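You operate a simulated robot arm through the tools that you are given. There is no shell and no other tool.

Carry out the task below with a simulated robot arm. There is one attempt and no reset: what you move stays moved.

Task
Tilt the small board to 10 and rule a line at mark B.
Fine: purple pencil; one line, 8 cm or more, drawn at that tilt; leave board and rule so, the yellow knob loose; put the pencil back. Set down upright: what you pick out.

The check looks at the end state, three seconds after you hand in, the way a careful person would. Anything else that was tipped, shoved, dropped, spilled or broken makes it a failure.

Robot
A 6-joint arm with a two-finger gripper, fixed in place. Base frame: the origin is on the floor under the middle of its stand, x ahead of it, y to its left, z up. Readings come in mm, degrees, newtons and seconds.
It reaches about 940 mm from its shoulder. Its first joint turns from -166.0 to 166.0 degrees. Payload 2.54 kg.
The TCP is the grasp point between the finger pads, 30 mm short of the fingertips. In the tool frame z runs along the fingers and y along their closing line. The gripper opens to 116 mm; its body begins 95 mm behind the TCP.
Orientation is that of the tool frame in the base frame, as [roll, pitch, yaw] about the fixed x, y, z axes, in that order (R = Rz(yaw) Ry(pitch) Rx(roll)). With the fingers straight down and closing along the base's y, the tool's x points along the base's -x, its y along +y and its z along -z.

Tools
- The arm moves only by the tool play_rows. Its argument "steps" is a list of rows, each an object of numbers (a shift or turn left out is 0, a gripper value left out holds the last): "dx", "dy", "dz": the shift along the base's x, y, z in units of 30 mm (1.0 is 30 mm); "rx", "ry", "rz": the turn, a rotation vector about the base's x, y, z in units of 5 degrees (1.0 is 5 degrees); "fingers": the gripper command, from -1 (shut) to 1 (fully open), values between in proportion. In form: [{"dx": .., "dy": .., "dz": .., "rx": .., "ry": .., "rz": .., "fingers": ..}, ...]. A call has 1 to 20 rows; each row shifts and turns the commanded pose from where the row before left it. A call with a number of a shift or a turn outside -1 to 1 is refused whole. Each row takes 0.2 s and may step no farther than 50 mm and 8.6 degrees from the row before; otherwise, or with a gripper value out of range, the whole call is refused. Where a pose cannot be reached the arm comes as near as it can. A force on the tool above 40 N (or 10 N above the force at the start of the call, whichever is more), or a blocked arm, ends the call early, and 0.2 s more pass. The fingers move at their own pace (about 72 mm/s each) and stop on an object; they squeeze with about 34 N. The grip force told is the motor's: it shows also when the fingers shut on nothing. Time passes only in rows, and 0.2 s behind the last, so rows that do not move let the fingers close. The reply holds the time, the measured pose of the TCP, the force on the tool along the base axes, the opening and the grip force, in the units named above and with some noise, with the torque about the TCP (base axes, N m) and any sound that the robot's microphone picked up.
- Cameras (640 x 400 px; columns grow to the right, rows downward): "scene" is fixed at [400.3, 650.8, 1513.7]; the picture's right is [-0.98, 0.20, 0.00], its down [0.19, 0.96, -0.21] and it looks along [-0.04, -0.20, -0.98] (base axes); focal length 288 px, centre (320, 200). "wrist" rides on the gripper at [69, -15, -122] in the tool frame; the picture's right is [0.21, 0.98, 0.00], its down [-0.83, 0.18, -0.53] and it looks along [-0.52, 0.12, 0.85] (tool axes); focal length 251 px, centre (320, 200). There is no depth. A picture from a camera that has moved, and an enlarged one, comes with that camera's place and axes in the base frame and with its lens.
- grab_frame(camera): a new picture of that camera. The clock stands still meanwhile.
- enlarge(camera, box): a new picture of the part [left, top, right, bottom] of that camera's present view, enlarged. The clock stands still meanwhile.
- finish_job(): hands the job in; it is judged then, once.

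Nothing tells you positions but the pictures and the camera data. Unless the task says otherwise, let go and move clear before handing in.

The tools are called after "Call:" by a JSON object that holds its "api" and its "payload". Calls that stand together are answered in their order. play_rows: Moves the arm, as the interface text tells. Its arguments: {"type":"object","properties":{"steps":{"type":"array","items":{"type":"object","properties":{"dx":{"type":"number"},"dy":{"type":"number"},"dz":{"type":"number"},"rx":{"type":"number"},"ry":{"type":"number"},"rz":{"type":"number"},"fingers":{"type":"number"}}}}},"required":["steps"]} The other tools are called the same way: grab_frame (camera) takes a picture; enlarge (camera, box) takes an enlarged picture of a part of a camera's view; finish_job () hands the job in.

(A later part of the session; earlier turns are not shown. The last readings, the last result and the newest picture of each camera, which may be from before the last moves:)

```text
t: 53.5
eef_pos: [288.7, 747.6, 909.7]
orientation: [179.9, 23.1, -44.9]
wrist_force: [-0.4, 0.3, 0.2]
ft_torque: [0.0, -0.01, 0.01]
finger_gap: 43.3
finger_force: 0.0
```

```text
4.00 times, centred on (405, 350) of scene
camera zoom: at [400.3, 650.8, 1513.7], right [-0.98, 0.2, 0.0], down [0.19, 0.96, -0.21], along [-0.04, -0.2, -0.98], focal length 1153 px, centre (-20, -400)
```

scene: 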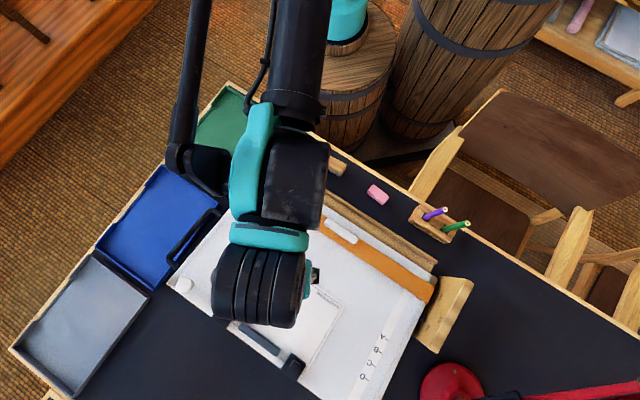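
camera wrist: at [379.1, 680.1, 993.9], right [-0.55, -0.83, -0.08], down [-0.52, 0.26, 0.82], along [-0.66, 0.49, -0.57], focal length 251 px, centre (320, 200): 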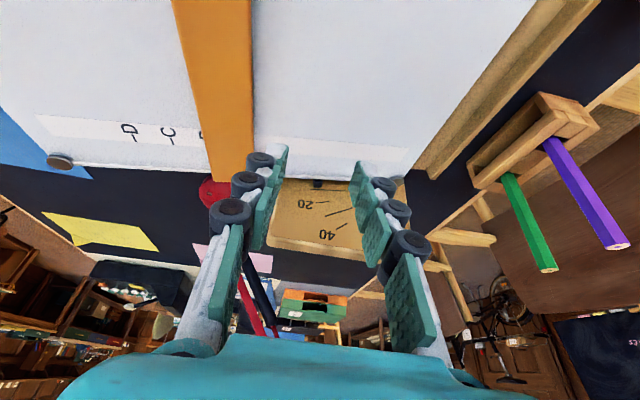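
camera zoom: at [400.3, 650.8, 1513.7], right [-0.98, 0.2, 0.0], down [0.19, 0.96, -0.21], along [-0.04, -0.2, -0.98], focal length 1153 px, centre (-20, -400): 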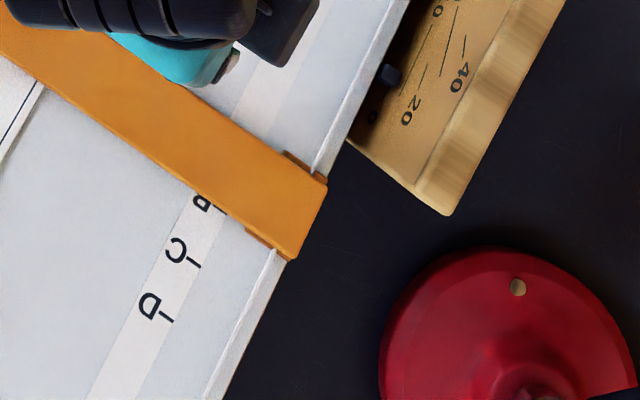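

The pointer reads slightly lower than before, and I want a solid number. I'll return to the exact viewpoint from which I imaged the flat board, so pointer against the 10 line can be compared directly with pointer against the 0 line.

Call:
{"api": "play_rows", "payload": {"steps": [{"dx": -0.354, "dy": -0.08, "dz": 0.59, "rx": -0.65, "ry": -0.65}, {"dx": -0.354, "dy": -0.08, "dz": 0.59, "rx": -0.65, "ry": -0.65}, {"dx": -0.354, "dy": -0.08, "dz": 0.59, "rx": -0.65, "ry": -0.65}, {"dx": -0.354, "dy": -0.08, "dz": 0.59, "rx": -0.65, "ry": -0.65}, {"dx": -0.354, "dy": -0.08, "dz": 0.59, "rx": -0.65, "ry": -0.65}, {"rz": 0.4}]}}

Call:
{"api": "enlarge", "payload": {"camera": "wrist", "box": [240, 130, 380, 240]}}

Call:
{"api": "enlarge", "payload": {"camera": "wrist", "box": [265, 140, 345, 190]}}

Call:
{"api": "grab_frame", "payload": {"camera": "wrist"}}

```text
t: 55.0
eef_pos: [235.6, 736.3, 997.8]
orientation: [179.9, 0.0, -43.0]
wrist_force: [-0.2, 0.6, 0.2]
ft_torque: [0.03, 0.03, 0.03]
finger_gap: 43.4
finger_force: 0.0
```

```text
3.64 times, centred on (310, 185) of wrist
camera zoom: at [297.5, 700.8, 1119.0], right [-0.51, -0.86, 0.0], down [-0.73, 0.43, 0.53], along [-0.46, 0.27, -0.85], focal length 914 px, centre (356, 254)
```

zoom: 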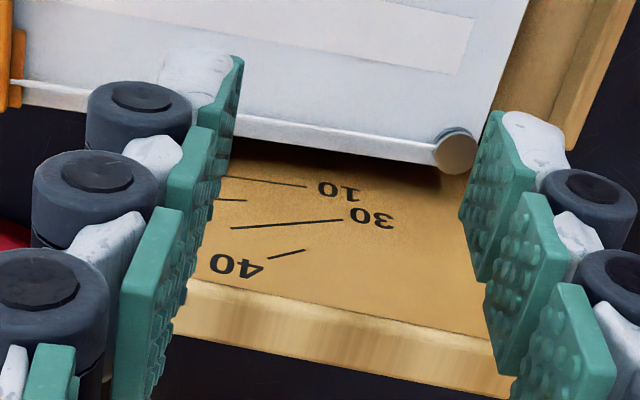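

```text
8.00 times, centred on (305, 165) of wrist
camera zoom: at [297.5, 700.8, 1119.0], right [-0.51, -0.86, 0.0], down [-0.73, 0.43, 0.53], along [-0.46, 0.27, -0.85], focal length 2012 px, centre (440, 480)
```

zoom: 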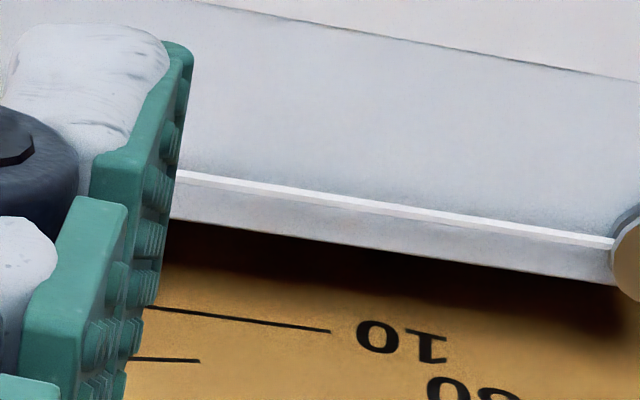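

```text
taken
camera wrist: at [297.5, 700.8, 1119.0], right [-0.51, -0.86, 0.0], down [-0.73, 0.43, 0.53], along [-0.46, 0.27, -0.85], focal length 251 px, centre (320, 200)
```

wrist: 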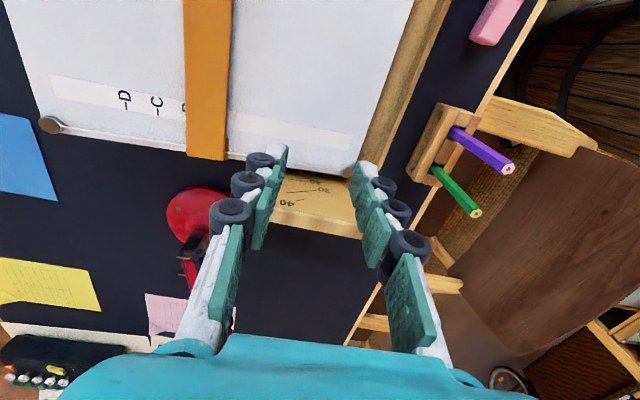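

A finger is blocking the pointer at this narrower opening. I'll open the gripper fully as in the earlier view.

Call:
{"api": "play_rows", "payload": {"steps": [{"fingers": 1}, {"fingers": 1}, {"fingers": 1}, {"fingers": 1}]}}

Call:
{"api": "enlarge", "payload": {"camera": "wrist", "box": [240, 130, 380, 240]}}

Call:
{"api": "enlarge", "payload": {"camera": "wrist", "box": [245, 140, 325, 190]}}

Call:
{"api": "enlarge", "payload": {"camera": "wrist", "box": [60, 50, 260, 160]}}

```text
t: 56.0
eef_pos: [236.1, 736.1, 996.0]
orientation: [179.9, 0.0, -43.0]
wrist_force: [0.3, 0.8, 0.4]
ft_torque: [0.02, 0.02, 0.02]
finger_gap: 116.4
finger_force: 0.0
```

```text
3.64 times, centred on (310, 185) of wrist
camera zoom: at [297.6, 700.7, 1118.7], right [-0.51, -0.86, 0.0], down [-0.73, 0.43, 0.54], along [-0.46, 0.27, -0.84], focal length 914 px, centre (356, 254)
```

zoom: 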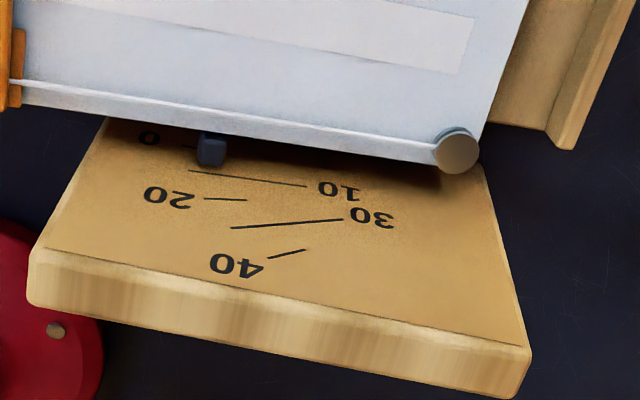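

```text
8.00 times, centred on (285, 165) of wrist
camera zoom: at [297.6, 700.7, 1118.7], right [-0.51, -0.86, 0.0], down [-0.73, 0.43, 0.54], along [-0.46, 0.27, -0.84], focal length 2012 px, centre (600, 480)
```

zoom: 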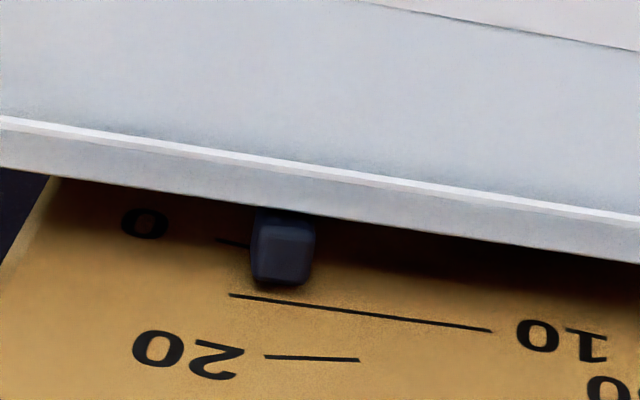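

```text
3.20 times, centred on (160, 105) of wrist
camera zoom: at [297.6, 700.7, 1118.7], right [-0.51, -0.86, 0.0], down [-0.73, 0.43, 0.54], along [-0.46, 0.27, -0.84], focal length 805 px, centre (832, 504)
```

zoom: 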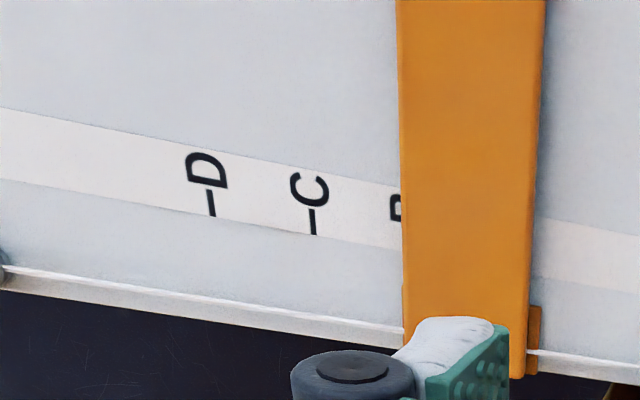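

Repeated comparisons (pointer from two angles, edge direction, tick marks) give a tilt of about 10.2°, so I'll keep it. The rule moved freely, so the yellow knob is already loose; next is the purple pencil, starting with a close look at the holder.

Call:
{"api": "enlarge", "payload": {"camera": "wrist", "box": [400, 90, 530, 230]}}

Call:
{"api": "enlarge", "payload": {"camera": "scene", "box": [400, 190, 480, 250]}}

```text
2.86 times, centred on (465, 160) of wrist
camera zoom: at [297.6, 700.7, 1118.7], right [-0.51, -0.86, 0.0], down [-0.73, 0.43, 0.54], along [-0.46, 0.27, -0.84], focal length 718 px, centre (-94, 314)
```

zoom: 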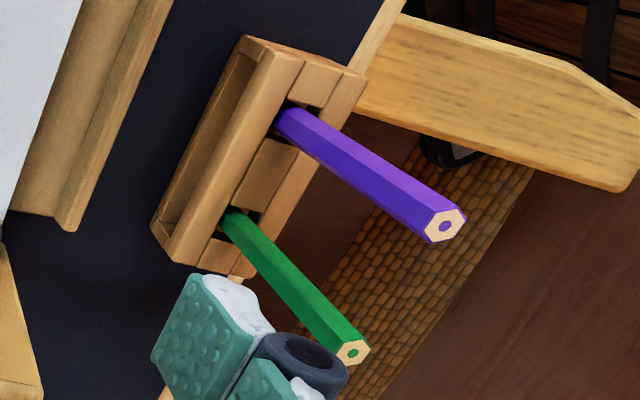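

```text
6.67 times, centred on (440, 220) of scene
camera zoom: at [400.3, 650.8, 1513.7], right [-0.98, 0.2, 0.0], down [0.19, 0.96, -0.21], along [-0.04, -0.2, -0.98], focal length 1922 px, centre (-480, 67)
```

zoom: 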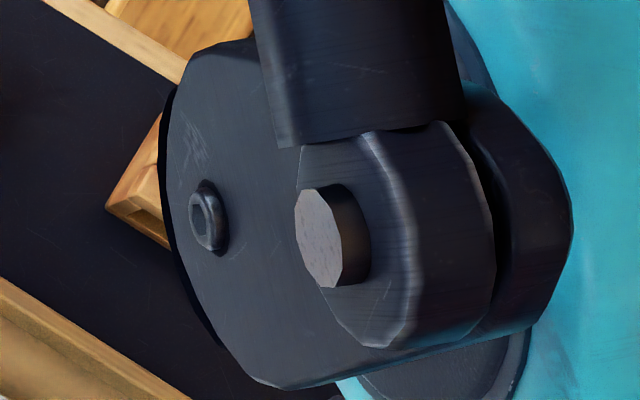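

The purple pencil stands vertical at (117, 598), top at z≈902, with the holder's top at z≈784; the green one is 55 mm away along the holder. I'll go above it with the fingers set to close across the holder, away from the green pencil.

Call:
{"api": "play_rows", "payload": {"steps": [{"dx": -0.794, "dy": -0.924, "rz": -0.4, "fingers": 0.1}, {"dx": -0.794, "dy": -0.924}, {"dx": -0.794, "dy": -0.924}, {"dx": -0.794, "dy": -0.924}, {"dx": -0.794, "dy": -0.924}, {}]}}

Call:
{"api": "grab_frame", "payload": {"camera": "wrist"}}

Call:
{"api": "enlarge", "payload": {"camera": "wrist", "box": [260, 20, 400, 160]}}

```text
t: 57.4
eef_pos: [115.7, 597.2, 996.9]
orientation: [180.0, 0.0, -45.1]
wrist_force: [0.2, 0.8, -0.1]
ft_torque: [0.02, 0.01, 0.0]
finger_gap: 63.8
finger_force: 0.1
```

```text
taken
camera wrist: at [176.7, 560.0, 1118.2], right [-0.54, -0.84, 0.0], down [-0.71, 0.46, 0.54], along [-0.45, 0.29, -0.84], focal length 251 px, centre (320, 200)
```

wrist: 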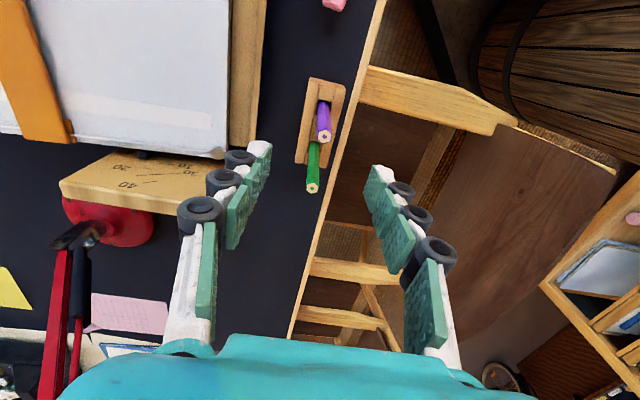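

```text
2.86 times, centred on (330, 90) of wrist
camera zoom: at [176.7, 560.0, 1118.2], right [-0.54, -0.84, 0.0], down [-0.71, 0.46, 0.54], along [-0.45, 0.29, -0.84], focal length 718 px, centre (291, 514)
```

zoom: 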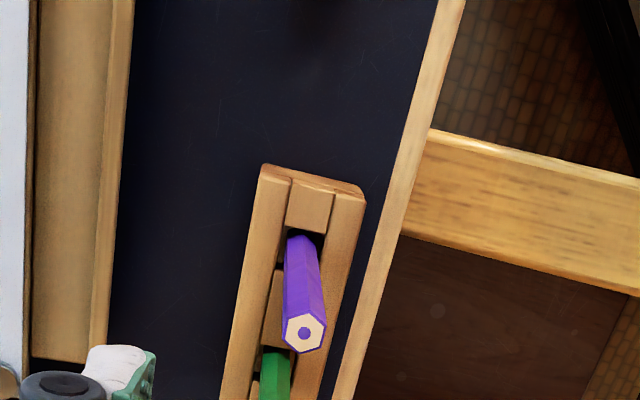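

The pencil is about 4 mm off the tool axis across the closing direction. I'll correct that and come down to just above the pencil top for another look.

Call:
{"api": "play_rows", "payload": {"steps": [{"dx": -0.085, "dy": -0.125}, {"dz": -0.7}, {"dz": -0.7}, {"dz": -0.6}, {}]}}

Call:
{"api": "grab_frame", "payload": {"camera": "wrist"}}

Call:
{"api": "enlarge", "payload": {"camera": "wrist", "box": [250, 60, 390, 200]}}

```text
t: 58.5
eef_pos: [113.3, 595.6, 937.4]
orientation: [179.8, 0.0, -45.0]
wrist_force: [-0.2, -0.4, -0.2]
ft_torque: [-0.01, -0.01, 0.01]
finger_gap: 63.8
finger_force: 0.0
```

```text
taken
camera wrist: at [173.6, 556.4, 1058.5], right [-0.54, -0.84, 0.0], down [-0.71, 0.46, 0.54], along [-0.45, 0.29, -0.84], focal length 251 px, centre (320, 200)
```

wrist: 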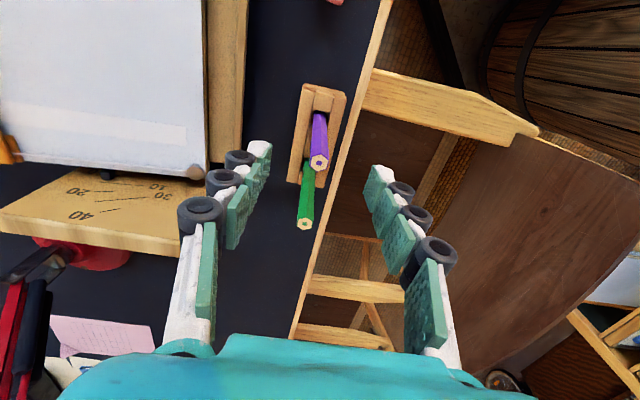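

```text
2.86 times, centred on (320, 130) of wrist
camera zoom: at [173.6, 556.4, 1058.5], right [-0.54, -0.84, 0.0], down [-0.71, 0.46, 0.54], along [-0.45, 0.29, -0.84], focal length 718 px, centre (320, 400)
```

zoom: 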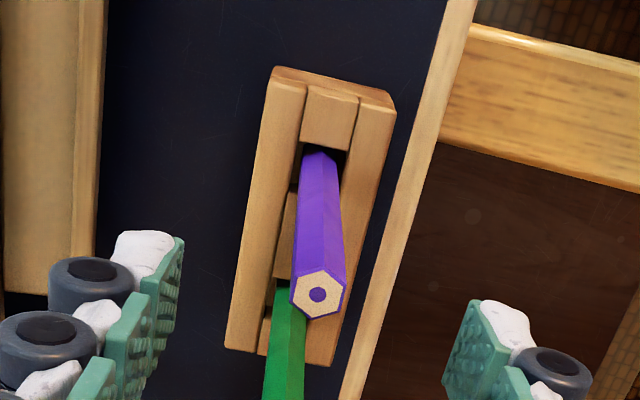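

The pencil top is now centred on the tool axis. I'll descend so the pads hold it about 50 mm below its top, well above the holder.

Call:
{"api": "play_rows", "payload": {"steps": [{"dz": -0.7}, {"dz": -0.7}, {"dz": -0.7}, {"dz": -0.7}, {}]}}

Call:
{"api": "grab_frame", "payload": {"camera": "wrist"}}

```text
t: 59.8
eef_pos: [113.6, 593.1, 855.4]
orientation: [179.9, 0.0, -45.0]
wrist_force: [0.0, 0.3, 0.6]
ft_torque: [0.01, 0.03, -0.02]
finger_gap: 63.7
finger_force: 0.2
```

```text
taken
camera wrist: at [175.0, 555.3, 975.6], right [-0.54, -0.84, 0.0], down [-0.71, 0.46, 0.54], along [-0.45, 0.29, -0.84], focal length 251 px, centre (320, 200)
```

wrist: 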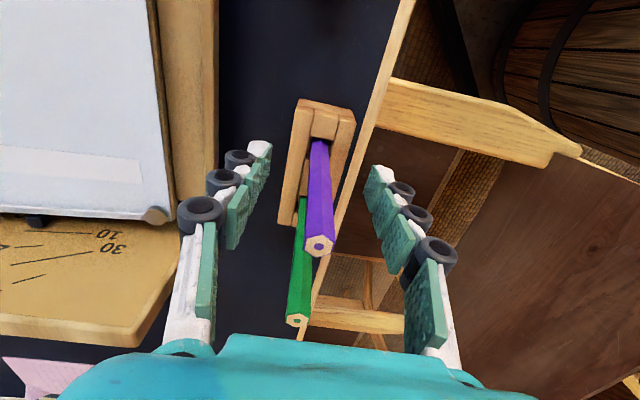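

The pencil is centred between the open pads. Closing now.

Call:
{"api": "play_rows", "payload": {"steps": [{"fingers": -0.5}, {"fingers": -0.7}, {"fingers": -1}, {"fingers": -1}, {"fingers": -1}]}}

Call:
{"api": "grab_frame", "payload": {"camera": "wrist"}}

Call:
{"api": "enlarge", "payload": {"camera": "scene", "box": [400, 180, 480, 240]}}

```text
t: 61.0
eef_pos: [114.2, 592.5, 855.2]
orientation: [179.9, 0.0, -45.0]
wrist_force: [-0.4, 0.1, 0.4]
ft_torque: [0.02, 0.0, -0.02]
finger_gap: 12.4
finger_force: 33.8
```

```text
taken
camera wrist: at [175.0, 555.4, 975.9], right [-0.54, -0.84, 0.0], down [-0.71, 0.46, 0.54], along [-0.45, 0.29, -0.84], focal length 251 px, centre (320, 200)
```

wrist: 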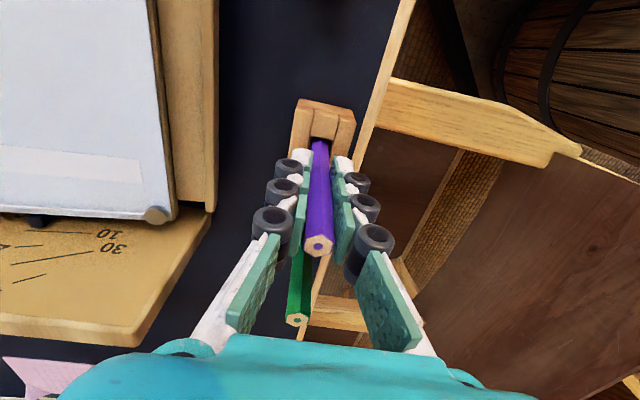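

```text
6.67 times, centred on (440, 210) of scene
camera zoom: at [400.3, 650.8, 1513.7], right [-0.98, 0.2, 0.0], down [0.19, 0.96, -0.21], along [-0.04, -0.2, -0.98], focal length 1922 px, centre (-480, 133)
```

zoom: 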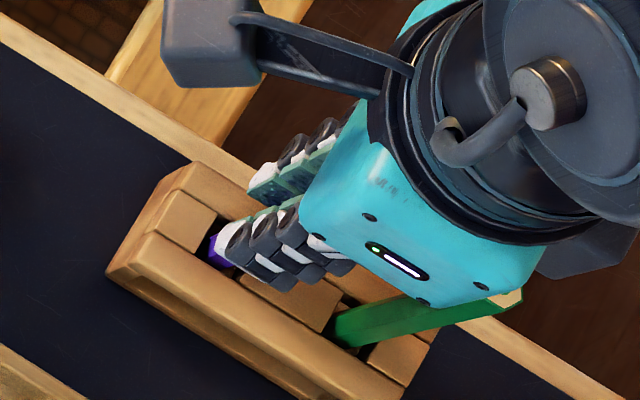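

The purple pencil is firmly held (12.4 mm across) and nothing else moved. I'll lift it straight out of the holder.

Call:
{"api": "play_rows", "payload": {"steps": [{"dz": 0.4}, {"dz": 0.6}, {"dz": 0.7}, {"dz": 0.7}, {"dz": 0.7}, {"dz": 0.7}, {}]}}

Call:
{"api": "grab_frame", "payload": {"camera": "wrist"}}

Call:
{"api": "enlarge", "payload": {"camera": "scene", "box": [400, 160, 500, 260]}}

```text
t: 62.5
eef_pos: [114.9, 593.7, 969.3]
orientation: [179.9, 0.0, -45.0]
wrist_force: [-0.8, -0.9, -0.5]
ft_torque: [-0.02, 0.02, -0.01]
finger_gap: 12.6
finger_force: 34.3
```

```text
taken
camera wrist: at [175.2, 555.6, 1090.2], right [-0.54, -0.84, 0.0], down [-0.71, 0.46, 0.54], along [-0.45, 0.29, -0.84], focal length 251 px, centre (320, 200)
```

wrist: 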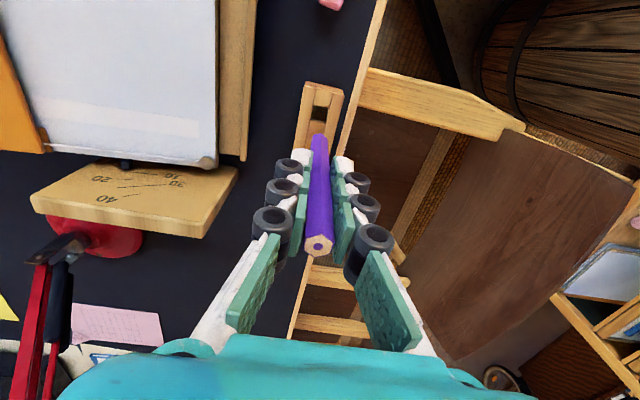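

```text
4.00 times, centred on (450, 210) of scene
camera zoom: at [400.3, 650.8, 1513.7], right [-0.98, 0.2, 0.0], down [0.19, 0.96, -0.21], along [-0.04, -0.2, -0.98], focal length 1153 px, centre (-200, 160)
```

zoom: 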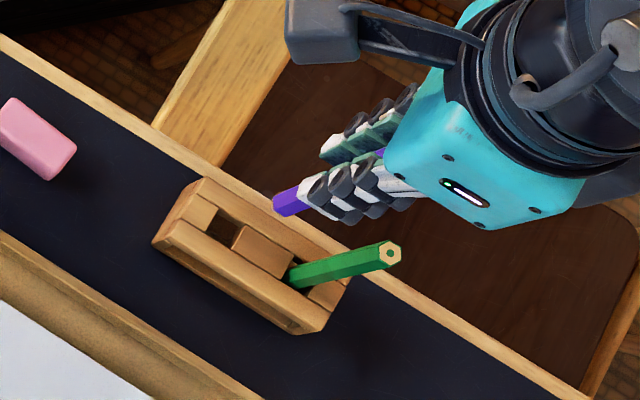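

The pencil is out cleanly and the green one is undisturbed. I'll zoom on its lower end to estimate the tip's distance from the grip.

Call:
{"api": "enlarge", "payload": {"camera": "wrist", "box": [280, 100, 360, 160]}}

Call:
{"api": "enlarge", "payload": {"camera": "scene", "box": [430, 190, 480, 230]}}

```text
6.67 times, centred on (320, 130) of wrist
camera zoom: at [175.2, 555.6, 1090.2], right [-0.54, -0.84, 0.0], down [-0.71, 0.46, 0.54], along [-0.45, 0.29, -0.84], focal length 1676 px, centre (320, 667)
```

zoom: 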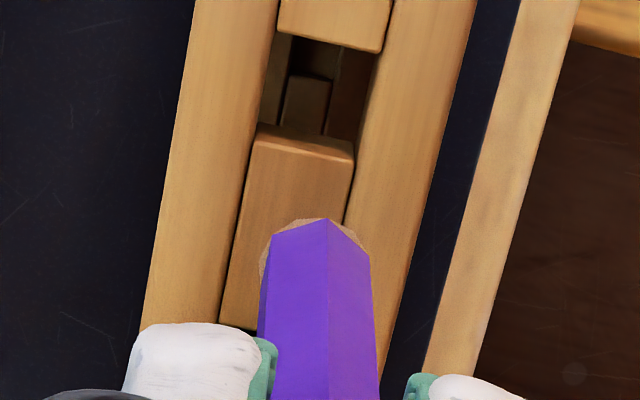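

```text
10.00 times, centred on (455, 210) of scene
camera zoom: at [400.3, 650.8, 1513.7], right [-0.98, 0.2, 0.0], down [0.19, 0.96, -0.21], along [-0.04, -0.2, -0.98], focal length 2883 px, centre (-1030, 100)
```

zoom: 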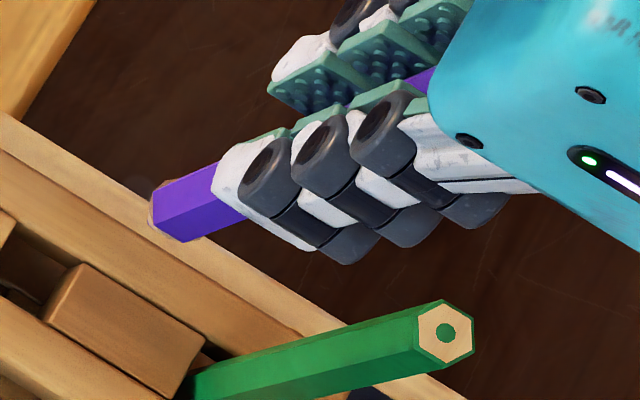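

The sharpened end starts about 93 mm below the grip, so I take the tip at roughly 107–113 mm. I'll carry the pencil high over the board to a point just beyond the rule's edge at the middle of the sheet.

Call:
{"api": "play_rows", "payload": {"steps": [{"dz": 0.6}, {"dx": 0.922, "dy": 0.329, "dz": 0.5}, {"dx": 0.922, "dy": 0.329}, {"dx": 0.922, "dy": 0.329}, {"dx": 0.922, "dy": 0.329}, {"dx": 0.922, "dy": 0.329}, {"dx": 0.922, "dy": 0.329}, {"dx": 0.922, "dy": 0.329}, {"dx": 0.922, "dy": 0.329}, {"dx": 0.922, "dy": 0.329}, {"dx": 0.922, "dy": 0.329}, {"dx": 0.922, "dy": 0.329}, {"dx": 0.922, "dy": 0.329}, {"dx": 0.922, "dy": 0.329}, {}]}}

Call:
{"api": "grab_frame", "payload": {"camera": "wrist"}}

Call:
{"api": "grab_frame", "payload": {"camera": "scene"}}

```text
t: 65.8
eef_pos: [474.9, 722.1, 1000.0]
orientation: [179.9, 0.0, -45.0]
wrist_force: [0.0, -0.1, -0.2]
ft_torque: [0.02, 0.05, -0.01]
finger_gap: 12.3
finger_force: 34.5
```

```text
taken
camera wrist: at [535.5, 685.0, 1120.8], right [-0.54, -0.84, 0.0], down [-0.71, 0.46, 0.54], along [-0.45, 0.29, -0.84], focal length 251 px, centre (320, 200)
```

wrist: 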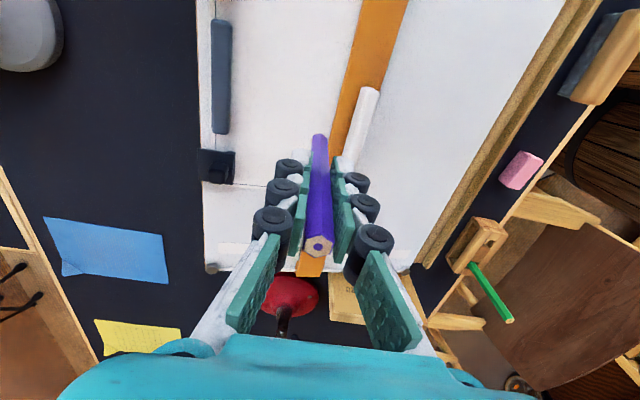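

```text
taken
```

scene: 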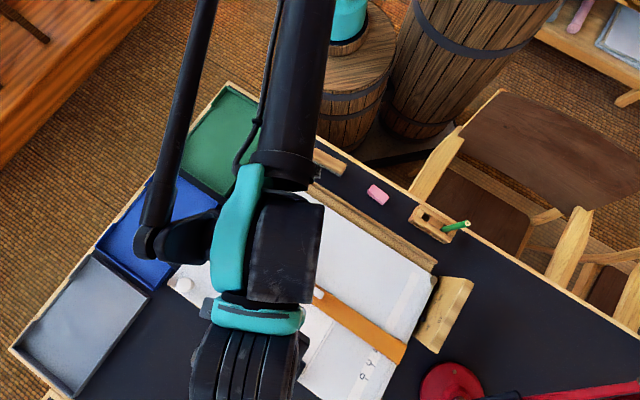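

The pencil hangs over the sheet just beyond the rule's far edge. I'll zoom to measure the edge position relative to the pencil.

Call:
{"api": "enlarge", "payload": {"camera": "wrist", "box": [280, 0, 420, 160]}}

Call:
{"api": "enlarge", "payload": {"camera": "wrist", "box": [280, 230, 340, 290]}}

```text
2.50 times, centred on (350, 80) of wrist
camera zoom: at [535.5, 685.0, 1120.8], right [-0.54, -0.84, 0.0], down [-0.71, 0.46, 0.54], along [-0.45, 0.29, -0.84], focal length 629 px, centre (245, 500)
```

zoom: 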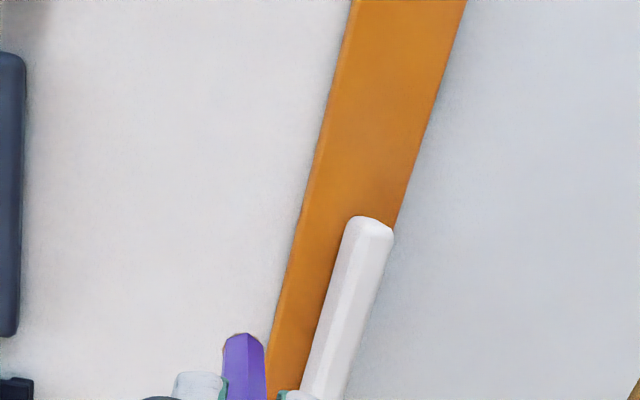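

```text
6.67 times, centred on (310, 260) of wrist
camera zoom: at [535.5, 685.0, 1120.8], right [-0.54, -0.84, 0.0], down [-0.71, 0.46, 0.54], along [-0.45, 0.29, -0.84], focal length 1676 px, centre (387, -200)
```

zoom: 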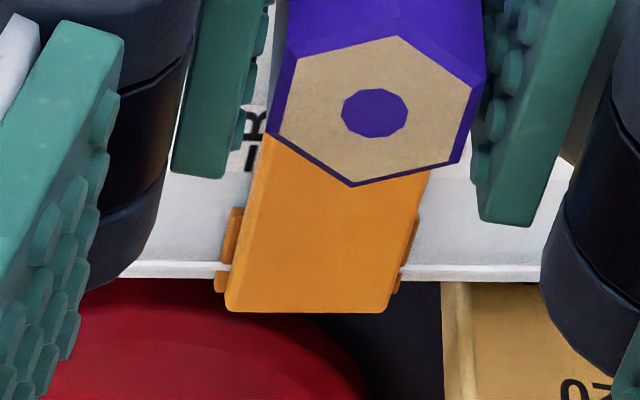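

From here the B tick shows just beside the rule's edge, so I'll zoom right in on the tick and rule end to judge the alignment from this side.

Call:
{"api": "enlarge", "payload": {"camera": "wrist", "box": [285, 235, 325, 280]}}

Call:
{"api": "enlarge", "payload": {"camera": "scene", "box": [370, 330, 410, 360]}}

```text
8.89 times, centred on (305, 258) of wrist
camera zoom: at [535.5, 685.0, 1120.8], right [-0.54, -0.84, 0.0], down [-0.71, 0.46, 0.54], along [-0.45, 0.29, -0.84], focal length 2235 px, centre (453, -311)
```

zoom: 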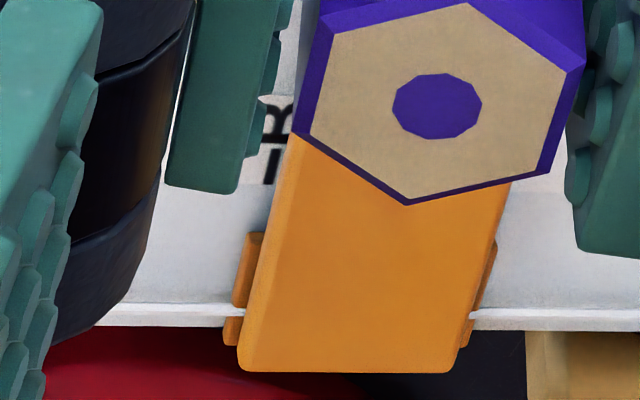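

```text
13.33 times, centred on (390, 345) of scene
camera zoom: at [400.3, 650.8, 1513.7], right [-0.98, 0.2, 0.0], down [0.19, 0.96, -0.21], along [-0.04, -0.2, -0.98], focal length 3844 px, centre (-613, -1733)
```

zoom: 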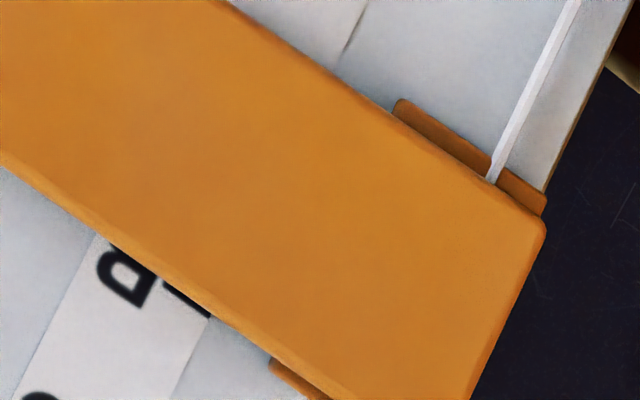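

The rule's edge is straight at v≈831.5 and normal to the board it lines up with the B tick. I'll lean the pencil 8° outward so its body clears the rule while the tip stays close to the edge, and hover about 10 mm above the sheet at the right end of my stroke.

Call:
{"api": "play_rows", "payload": {"steps": [{"dx": -0.42, "dy": 0.527, "rx": -0.566, "ry": 0.566}, {"dx": -0.42, "dy": 0.527, "dz": -0.6, "rx": -0.566, "ry": 0.566}, {"dx": -0.417, "dy": 0.526, "dz": -0.6}, {"dz": -0.4}, {}]}}

Call:
{"api": "grab_frame", "payload": {"camera": "wrist"}}

Call:
{"api": "enlarge", "payload": {"camera": "wrist", "box": [270, 60, 390, 180]}}

Call:
{"api": "enlarge", "payload": {"camera": "scene", "box": [250, 230, 400, 350]}}

```text
t: 67.0
eef_pos: [437.0, 769.1, 951.4]
orientation: [171.8, 0.0, -45.0]
wrist_force: [1.0, -0.4, -0.4]
ft_torque: [0.02, 0.03, 0.02]
finger_gap: 12.4
finger_force: 34.1
```

```text
taken
camera wrist: at [509.5, 743.6, 1069.6], right [-0.53, -0.84, 0.14], down [-0.66, 0.51, 0.55], along [-0.53, 0.2, -0.82], focal length 251 px, centre (320, 200)
```

wrist: 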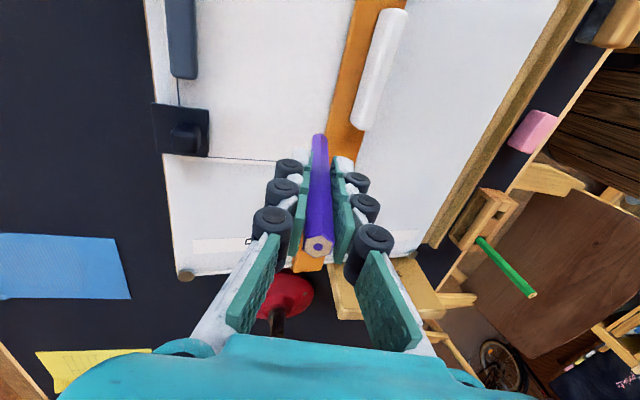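

```text
3.33 times, centred on (330, 120) of wrist
camera zoom: at [509.5, 743.6, 1069.6], right [-0.53, -0.84, 0.14], down [-0.66, 0.51, 0.55], along [-0.53, 0.2, -0.82], focal length 838 px, centre (287, 467)
```

zoom: 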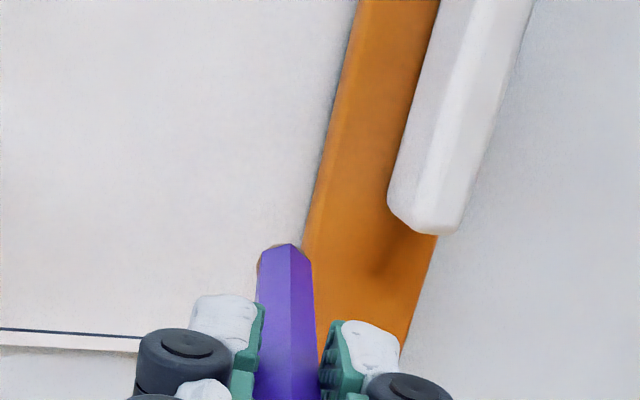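

```text
3.33 times, centred on (325, 290) of scene
camera zoom: at [400.3, 650.8, 1513.7], right [-0.98, 0.2, 0.0], down [0.19, 0.96, -0.21], along [-0.04, -0.2, -0.98], focal length 961 px, centre (303, -100)
```

zoom: 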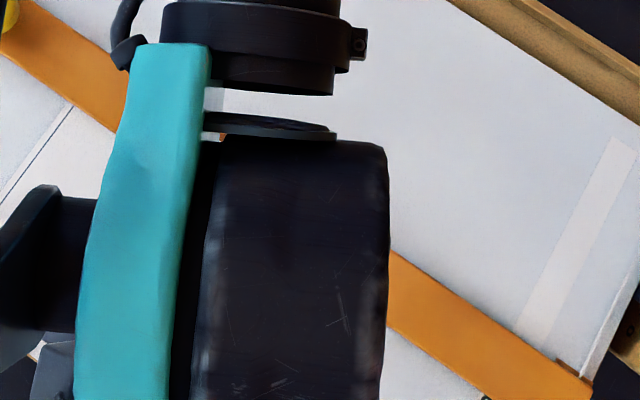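

The tip is about 18 mm above the sheet and just outside the rule edge. I'll lower 10 mm while shifting slightly in, then feel for contact in small steps.

Call:
{"api": "play_rows", "payload": {"steps": [{"dx": -0.028, "dy": -0.028, "dz": -0.17}, {"dz": -0.17}, {}]}}

Call:
{"api": "enlarge", "payload": {"camera": "wrist", "box": [270, 60, 390, 180]}}

```text
t: 67.8
eef_pos: [435.3, 767.7, 941.3]
orientation: [171.8, 0.0, -45.0]
wrist_force: [-0.7, -0.3, 0.3]
ft_torque: [0.01, 0.02, 0.02]
finger_gap: 12.2
finger_force: 33.6
```

```text
3.33 times, centred on (330, 120) of wrist
camera zoom: at [508.1, 742.7, 1059.7], right [-0.53, -0.84, 0.14], down [-0.66, 0.51, 0.55], along [-0.53, 0.2, -0.82], focal length 838 px, centre (287, 467)
```

zoom: 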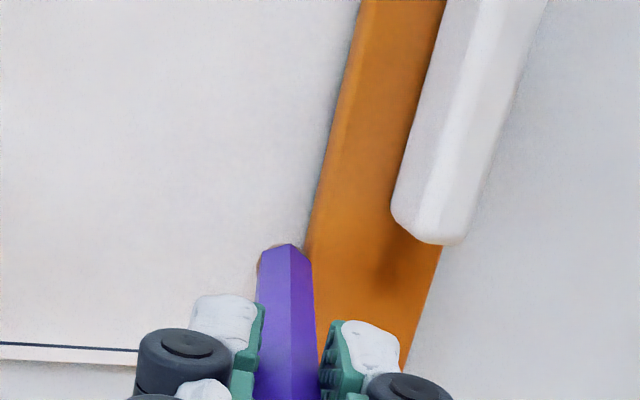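

Still free of contact. I'll continue down in 1 mm steps, reading the force as I go.

Call:
{"api": "play_rows", "payload": {"steps": [{"dz": -0.0333}, {"dz": -0.0333}, {}]}}

Call:
{"api": "play_rows", "payload": {"steps": [{"dz": -0.0333}, {"dz": -0.0333}, {}]}}

Call:
{"api": "play_rows", "payload": {"steps": [{"dz": -0.0333}, {}]}}

```text
t: 68.5
eef_pos: [436.8, 767.6, 940.7]
orientation: [171.8, 0.0, -45.0]
wrist_force: [0.1, 0.6, -0.4]
ft_torque: [0.02, 0.01, 0.01]
finger_gap: 12.5
finger_force: 34.0
```

```text
t: 69.3
eef_pos: [435.6, 768.6, 937.8]
orientation: [171.8, 0.2, -45.0]
wrist_force: [0.5, 0.6, 1.7]
ft_torque: [0.09, 0.06, -0.05]
finger_gap: 12.5
finger_force: 34.5
```

```text
t: 70.0
eef_pos: [436.9, 769.5, 937.6]
orientation: [171.9, 0.0, -44.9]
wrist_force: [-0.8, 0.9, 1.9]
ft_torque: [0.01, -0.01, 0.0]
finger_gap: 12.4
finger_force: 33.8
```

The vertical force may be just starting to show (≈1.8 N). One more small step and a look.

Call:
{"api": "play_rows", "payload": {"steps": [{"dz": -0.025}, {}, {}]}}

Call:
{"api": "enlarge", "payload": {"camera": "wrist", "box": [290, 110, 350, 160]}}

```text
t: 70.8
eef_pos: [436.7, 767.5, 937.8]
orientation: [171.9, 0.1, -45.1]
wrist_force: [0.4, 0.0, 3.3]
ft_torque: [0.02, -0.01, 0.01]
finger_gap: 12.4
finger_force: 33.9
```

```text
8.00 times, centred on (320, 135) of wrist
camera zoom: at [508.4, 742.7, 1054.4], right [-0.53, -0.84, 0.14], down [-0.66, 0.51, 0.55], along [-0.53, 0.2, -0.82], focal length 2012 px, centre (320, 720)
```

zoom: 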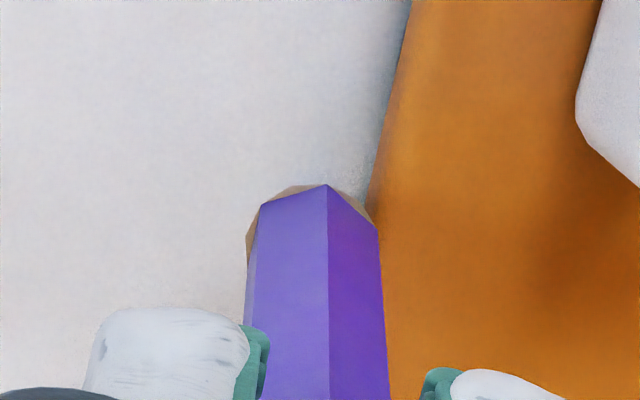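

The tip is on the sheet with about 3 N and no sideways force. I'll draw the first 20 mm along the rule direction and check that a mark appears.

Call:
{"api": "play_rows", "payload": {"steps": [{"dx": 0.0946, "dy": -0.094}, {"dx": 0.0946, "dy": -0.094}, {"dx": 0.0946, "dy": -0.094}, {"dx": 0.0946, "dy": -0.094}, {"dx": 0.0946, "dy": -0.094}]}}

Call:
{"api": "enlarge", "payload": {"camera": "wrist", "box": [270, 100, 390, 260]}}

Call:
{"api": "enlarge", "payload": {"camera": "scene", "box": [290, 290, 370, 350]}}

```text
t: 72.0
eef_pos: [450.2, 753.5, 936.4]
orientation: [171.9, 0.0, -45.0]
wrist_force: [-1.6, 0.4, 3.0]
ft_torque: [0.03, 0.1, -0.01]
finger_gap: 12.4
finger_force: 33.7
```

```text
2.50 times, centred on (330, 180) of wrist
camera zoom: at [522.5, 728.1, 1054.4], right [-0.53, -0.84, 0.14], down [-0.66, 0.51, 0.55], along [-0.53, 0.2, -0.82], focal length 629 px, centre (295, 250)
```

zoom: 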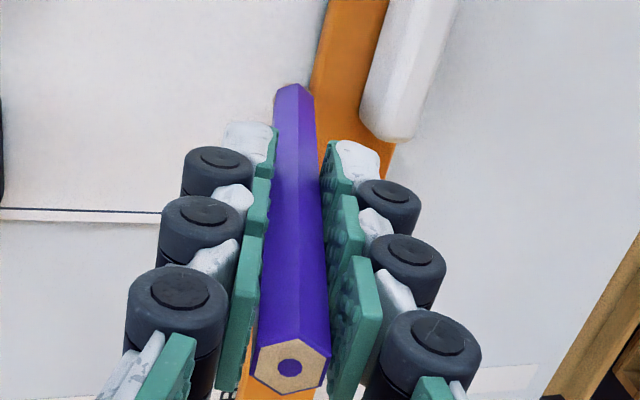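

```text
6.67 times, centred on (330, 320) of scene
camera zoom: at [400.3, 650.8, 1513.7], right [-0.98, 0.2, 0.0], down [0.19, 0.96, -0.21], along [-0.04, -0.2, -0.98], focal length 1922 px, centre (253, -600)
```

zoom: 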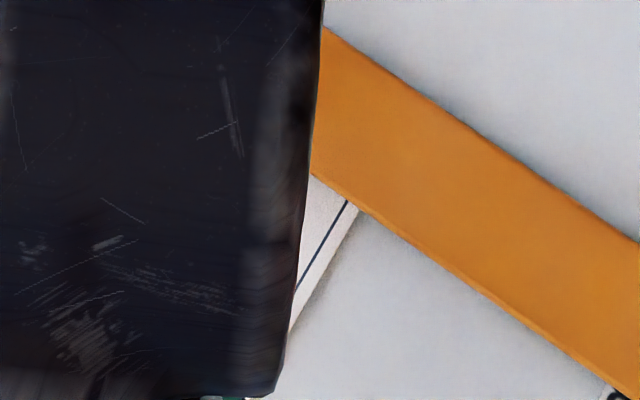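

Contact holds at 3 N with a small friction drag opposing the motion. I'll continue the stroke without lifting.

Call:
{"api": "play_rows", "payload": {"steps": [{"dx": 0.0946, "dy": -0.094}, {"dx": 0.0946, "dy": -0.094}, {"dx": 0.0946, "dy": -0.094}, {"dx": 0.0946, "dy": -0.094}, {"dx": 0.0946, "dy": -0.094}, {"dx": 0.0946, "dy": -0.094}, {"dx": 0.0946, "dy": -0.094}, {"dx": 0.0946, "dy": -0.094}, {"dx": 0.0946, "dy": -0.094}, {"dx": 0.0946, "dy": -0.094}]}}

Call:
{"api": "grab_frame", "payload": {"camera": "wrist"}}

Call:
{"api": "enlarge", "payload": {"camera": "scene", "box": [270, 280, 370, 350]}}

```text
t: 74.2
eef_pos: [478.8, 725.7, 936.0]
orientation: [171.8, -0.1, -44.9]
wrist_force: [-0.8, -0.3, 2.6]
ft_torque: [0.07, 0.09, 0.02]
finger_gap: 12.4
finger_force: 34.4
```

```text
taken
camera wrist: at [550.7, 700.2, 1054.6], right [-0.53, -0.84, 0.14], down [-0.66, 0.51, 0.55], along [-0.53, 0.2, -0.82], focal length 251 px, centre (320, 200)
```

wrist: 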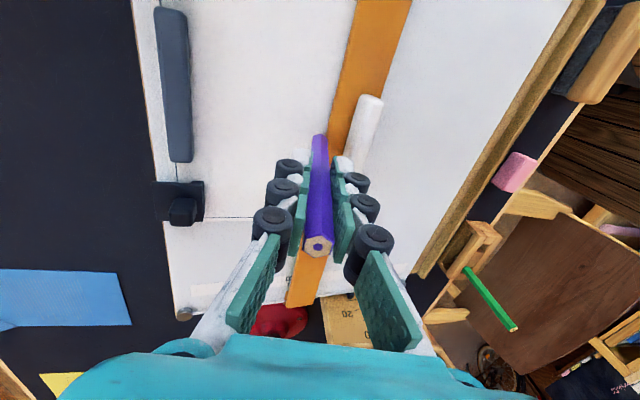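

```text
5.71 times, centred on (320, 315) of scene
camera zoom: at [400.3, 650.8, 1513.7], right [-0.98, 0.2, 0.0], down [0.19, 0.96, -0.21], along [-0.04, -0.2, -0.98], focal length 1647 px, centre (320, -457)
```

zoom: 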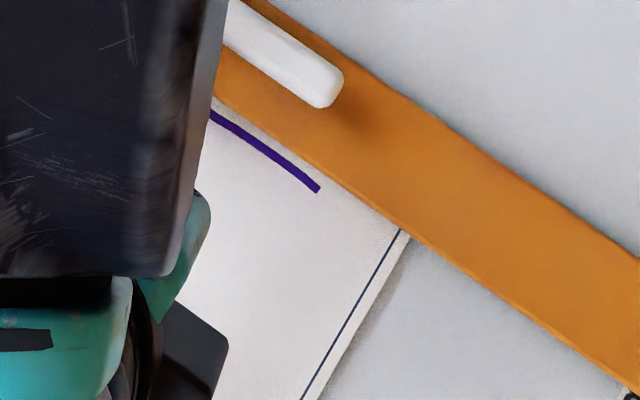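

A purple line is appearing, but it looks farther from the rule's edge than planned. I'll measure it before continuing.

Call:
{"api": "enlarge", "payload": {"camera": "scene", "box": [295, 285, 345, 325]}}

Call:
{"api": "enlarge", "payload": {"camera": "scene", "box": [290, 280, 430, 370]}}

Call:
{"api": "enlarge", "payload": {"camera": "wrist", "box": [280, 80, 360, 160]}}

```text
10.00 times, centred on (320, 305) of scene
camera zoom: at [400.3, 650.8, 1513.7], right [-0.98, 0.2, 0.0], down [0.19, 0.96, -0.21], along [-0.04, -0.2, -0.98], focal length 2883 px, centre (320, -850)
```

zoom: 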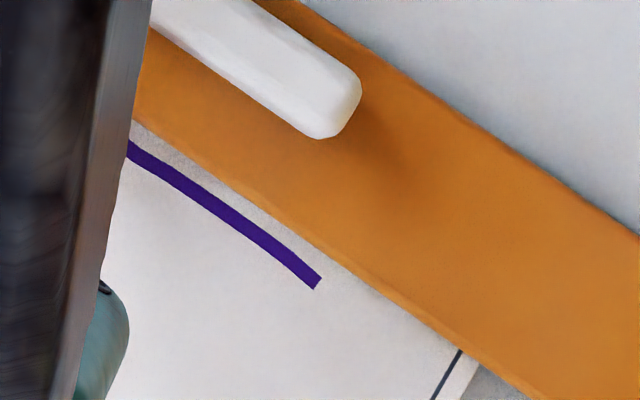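

```text
4.44 times, centred on (360, 325) of scene
camera zoom: at [400.3, 650.8, 1513.7], right [-0.98, 0.2, 0.0], down [0.19, 0.96, -0.21], along [-0.04, -0.2, -0.98], focal length 1281 px, centre (142, -356)
```

zoom: 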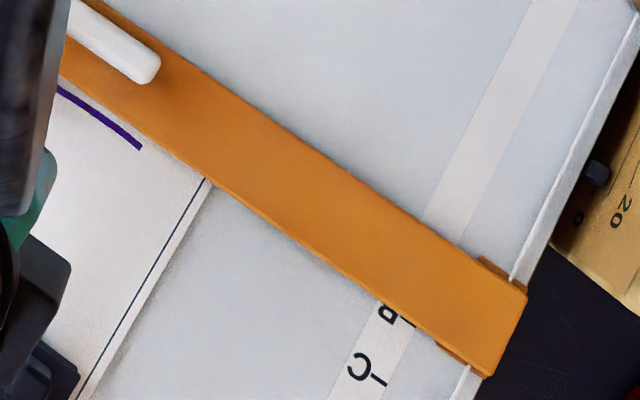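

```text
5.00 times, centred on (320, 120) of wrist
camera zoom: at [550.7, 700.2, 1054.6], right [-0.53, -0.84, 0.14], down [-0.66, 0.51, 0.55], along [-0.53, 0.2, -0.82], focal length 1257 px, centre (320, 600)
```

zoom: 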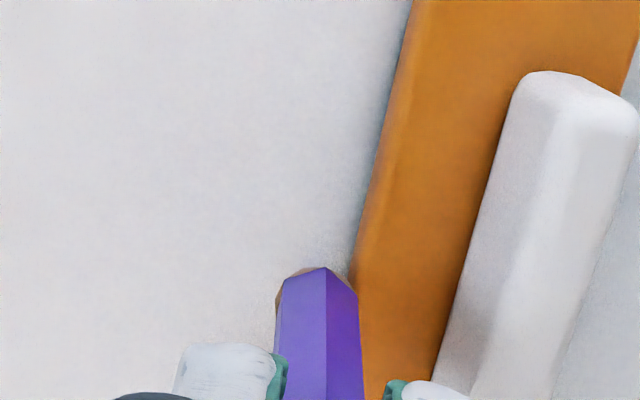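

The line shows clearly but bows a little and sits a few millimetres beyond the tick. I'll zoom further to quantify it before finishing the stroke.

Call:
{"api": "enlarge", "payload": {"camera": "scene", "box": [300, 288, 332, 308]}}

Call:
{"api": "enlarge", "payload": {"camera": "scene", "box": [376, 336, 408, 356]}}

```text
16.00 times, centred on (316, 298) of scene
camera zoom: at [400.3, 650.8, 1513.7], right [-0.98, 0.2, 0.0], down [0.19, 0.96, -0.21], along [-0.04, -0.2, -0.98], focal length 4612 px, centre (384, -1368)
```

zoom: 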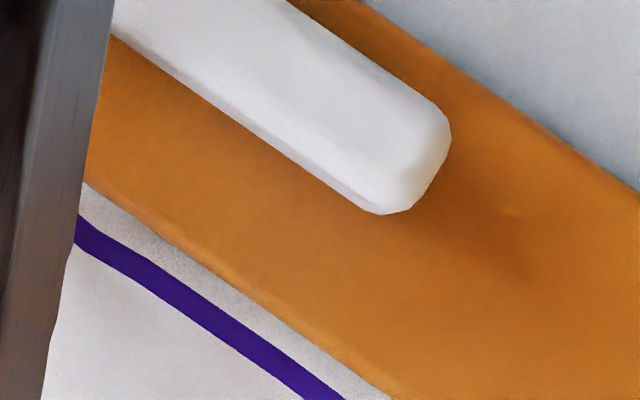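

```text
16.00 times, centred on (392, 346) of scene
camera zoom: at [400.3, 650.8, 1513.7], right [-0.98, 0.2, 0.0], down [0.19, 0.96, -0.21], along [-0.04, -0.2, -0.98], focal length 4612 px, centre (-832, -2136)
```

zoom: 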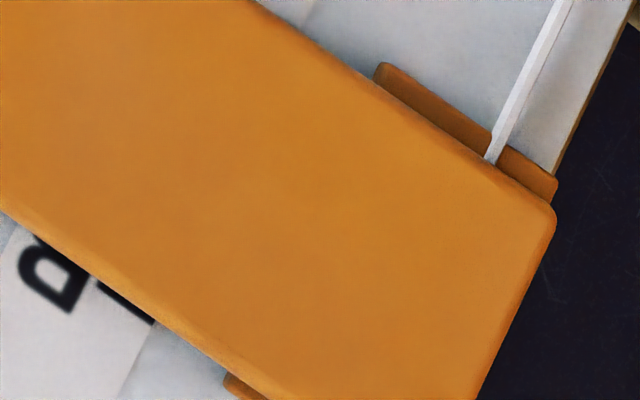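

The line runs straight and nearly parallel about 5 mm from the rule's edge, roughly 4 mm past the tick, which is about the offset the thick pencil needs. I'll finish the stroke with 48 mm more, steering very slightly inward to keep it parallel, in one continuous motion.

Call:
{"api": "play_rows", "payload": {"steps": [{"dx": 0.0922, "dy": -0.0964, "dz": -0.002}, {"dx": 0.0922, "dy": -0.0964, "dz": -0.002}, {"dx": 0.0922, "dy": -0.0964, "dz": -0.002}, {"dx": 0.0922, "dy": -0.0964, "dz": -0.002}, {"dx": 0.0922, "dy": -0.0964, "dz": -0.002}, {"dx": 0.0922, "dy": -0.0964, "dz": -0.002}, {"dx": 0.0922, "dy": -0.0964, "dz": -0.002}, {"dx": 0.0922, "dy": -0.0964, "dz": -0.002}, {"dx": 0.0922, "dy": -0.0964, "dz": -0.002}, {"dx": 0.0922, "dy": -0.0964, "dz": -0.002}, {"dx": 0.0922, "dy": -0.0964, "dz": -0.002}, {"dx": 0.0922, "dy": -0.0964, "dz": -0.002}]}}

Call:
{"api": "enlarge", "payload": {"camera": "scene", "box": [260, 260, 360, 330]}}

```text
t: 76.8
eef_pos: [511.0, 691.3, 934.5]
orientation: [171.9, 0.0, -45.0]
wrist_force: [-1.7, -0.3, 3.0]
ft_torque: [0.06, 0.18, -0.05]
finger_gap: 12.3
finger_force: 33.6
```

```text
5.71 times, centred on (310, 295) of scene
camera zoom: at [400.3, 650.8, 1513.7], right [-0.98, 0.2, 0.0], down [0.19, 0.96, -0.21], along [-0.04, -0.2, -0.98], focal length 1647 px, centre (377, -343)
```

zoom: 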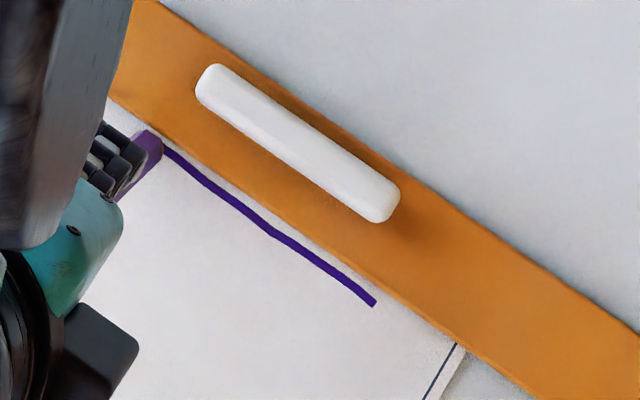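

The line is about 10 cm long and runs parallel to the rule. I'll lift the pencil off along its axis.

Call:
{"api": "play_rows", "payload": {"steps": [{"dx": 0.03, "dy": 0.03, "dz": 0.5}, {"dx": 0.07, "dy": 0.07, "dz": 0.95}, {"dx": 0.07, "dy": 0.07, "dz": 0.95}, {}]}}

Call:
{"api": "enlarge", "payload": {"camera": "scene", "box": [260, 250, 420, 360]}}

Call:
{"api": "grab_frame", "payload": {"camera": "wrist"}}

```text
t: 77.8
eef_pos: [517.3, 697.7, 1007.6]
orientation: [171.7, 0.0, -45.0]
wrist_force: [0.7, 0.5, 0.6]
ft_torque: [0.0, 0.02, 0.01]
finger_gap: 11.9
finger_force: 34.1
```

```text
3.64 times, centred on (340, 305) of scene
camera zoom: at [400.3, 650.8, 1513.7], right [-0.98, 0.2, 0.0], down [0.19, 0.96, -0.21], along [-0.04, -0.2, -0.98], focal length 1048 px, centre (247, -182)
```

zoom: 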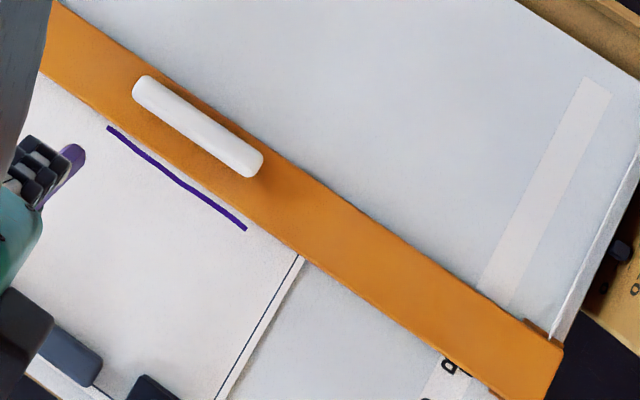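

```text
taken
camera wrist: at [589.5, 672.2, 1125.7], right [-0.53, -0.84, 0.14], down [-0.66, 0.51, 0.55], along [-0.53, 0.2, -0.82], focal length 251 px, centre (320, 200)
```

wrist: 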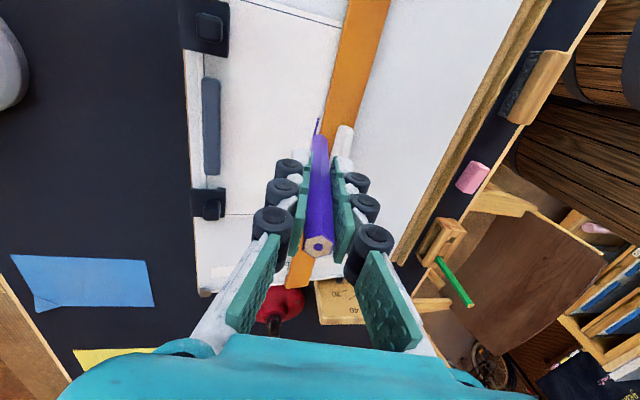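

The finished line measures about 105 mm, and the board and rule are unmoved. I'll bring the pencil upright again and carry it high back to the holder.

Call:
{"api": "play_rows", "payload": {"steps": [{"dx": -0.5, "dy": -0.3, "rx": 0.566, "ry": -0.566}, {"dx": -0.5, "dy": -0.3, "rx": 0.566, "ry": -0.566}, {"dx": -0.95, "dy": -0.22}, {"dx": -0.95, "dy": -0.22}, {"dx": -0.95, "dy": -0.22}, {"dx": -0.95, "dy": -0.22}, {"dx": -0.95, "dy": -0.22}, {"dx": -0.95, "dy": -0.22}, {"dx": -0.95, "dy": -0.22}, {"dx": -0.95, "dy": -0.22}, {"dx": -0.95, "dy": -0.22}, {"dx": -0.95, "dy": -0.22}, {"dx": -0.95, "dy": -0.22}, {"dx": -0.95, "dy": -0.22}, {"dx": -0.95, "dy": -0.23}, {}]}}

Call:
{"api": "grab_frame", "payload": {"camera": "wrist"}}

Call:
{"api": "play_rows", "payload": {"steps": [{}]}}

Call:
{"api": "play_rows", "payload": {"steps": [{}]}}

```text
t: 81.2
eef_pos: [117.2, 592.5, 1007.6]
orientation: [179.9, -0.1, -45.0]
wrist_force: [0.2, -0.4, -0.3]
ft_torque: [0.02, 0.0, 0.01]
finger_gap: 12.4
finger_force: 33.8
```

```text
taken
camera wrist: at [177.5, 555.3, 1129.3], right [-0.54, -0.84, 0.0], down [-0.71, 0.46, 0.54], along [-0.45, 0.29, -0.84], focal length 251 px, centre (320, 200)
```

wrist: 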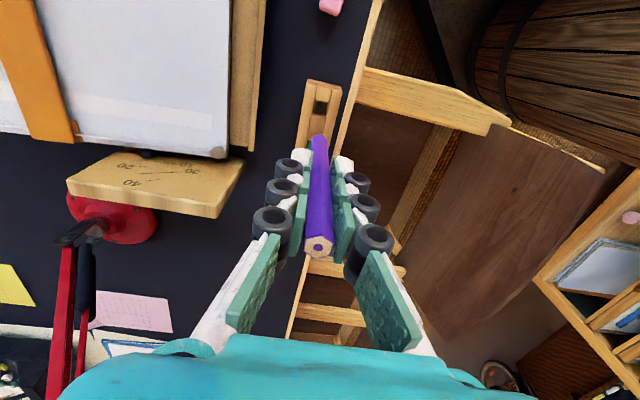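

```text
t: 81.5
eef_pos: [117.1, 593.5, 1008.0]
orientation: [-180.0, -0.1, -45.0]
wrist_force: [0.1, 0.9, -0.5]
ft_torque: [0.0, 0.0, -0.02]
finger_gap: 12.5
finger_force: 34.0
```

```text
t: 82.0
eef_pos: [117.5, 593.2, 1007.8]
orientation: [179.9, 0.0, -45.0]
wrist_force: [-0.3, 0.0, 0.3]
ft_torque: [0.01, -0.03, 0.01]
finger_gap: 12.5
finger_force: 34.0
```

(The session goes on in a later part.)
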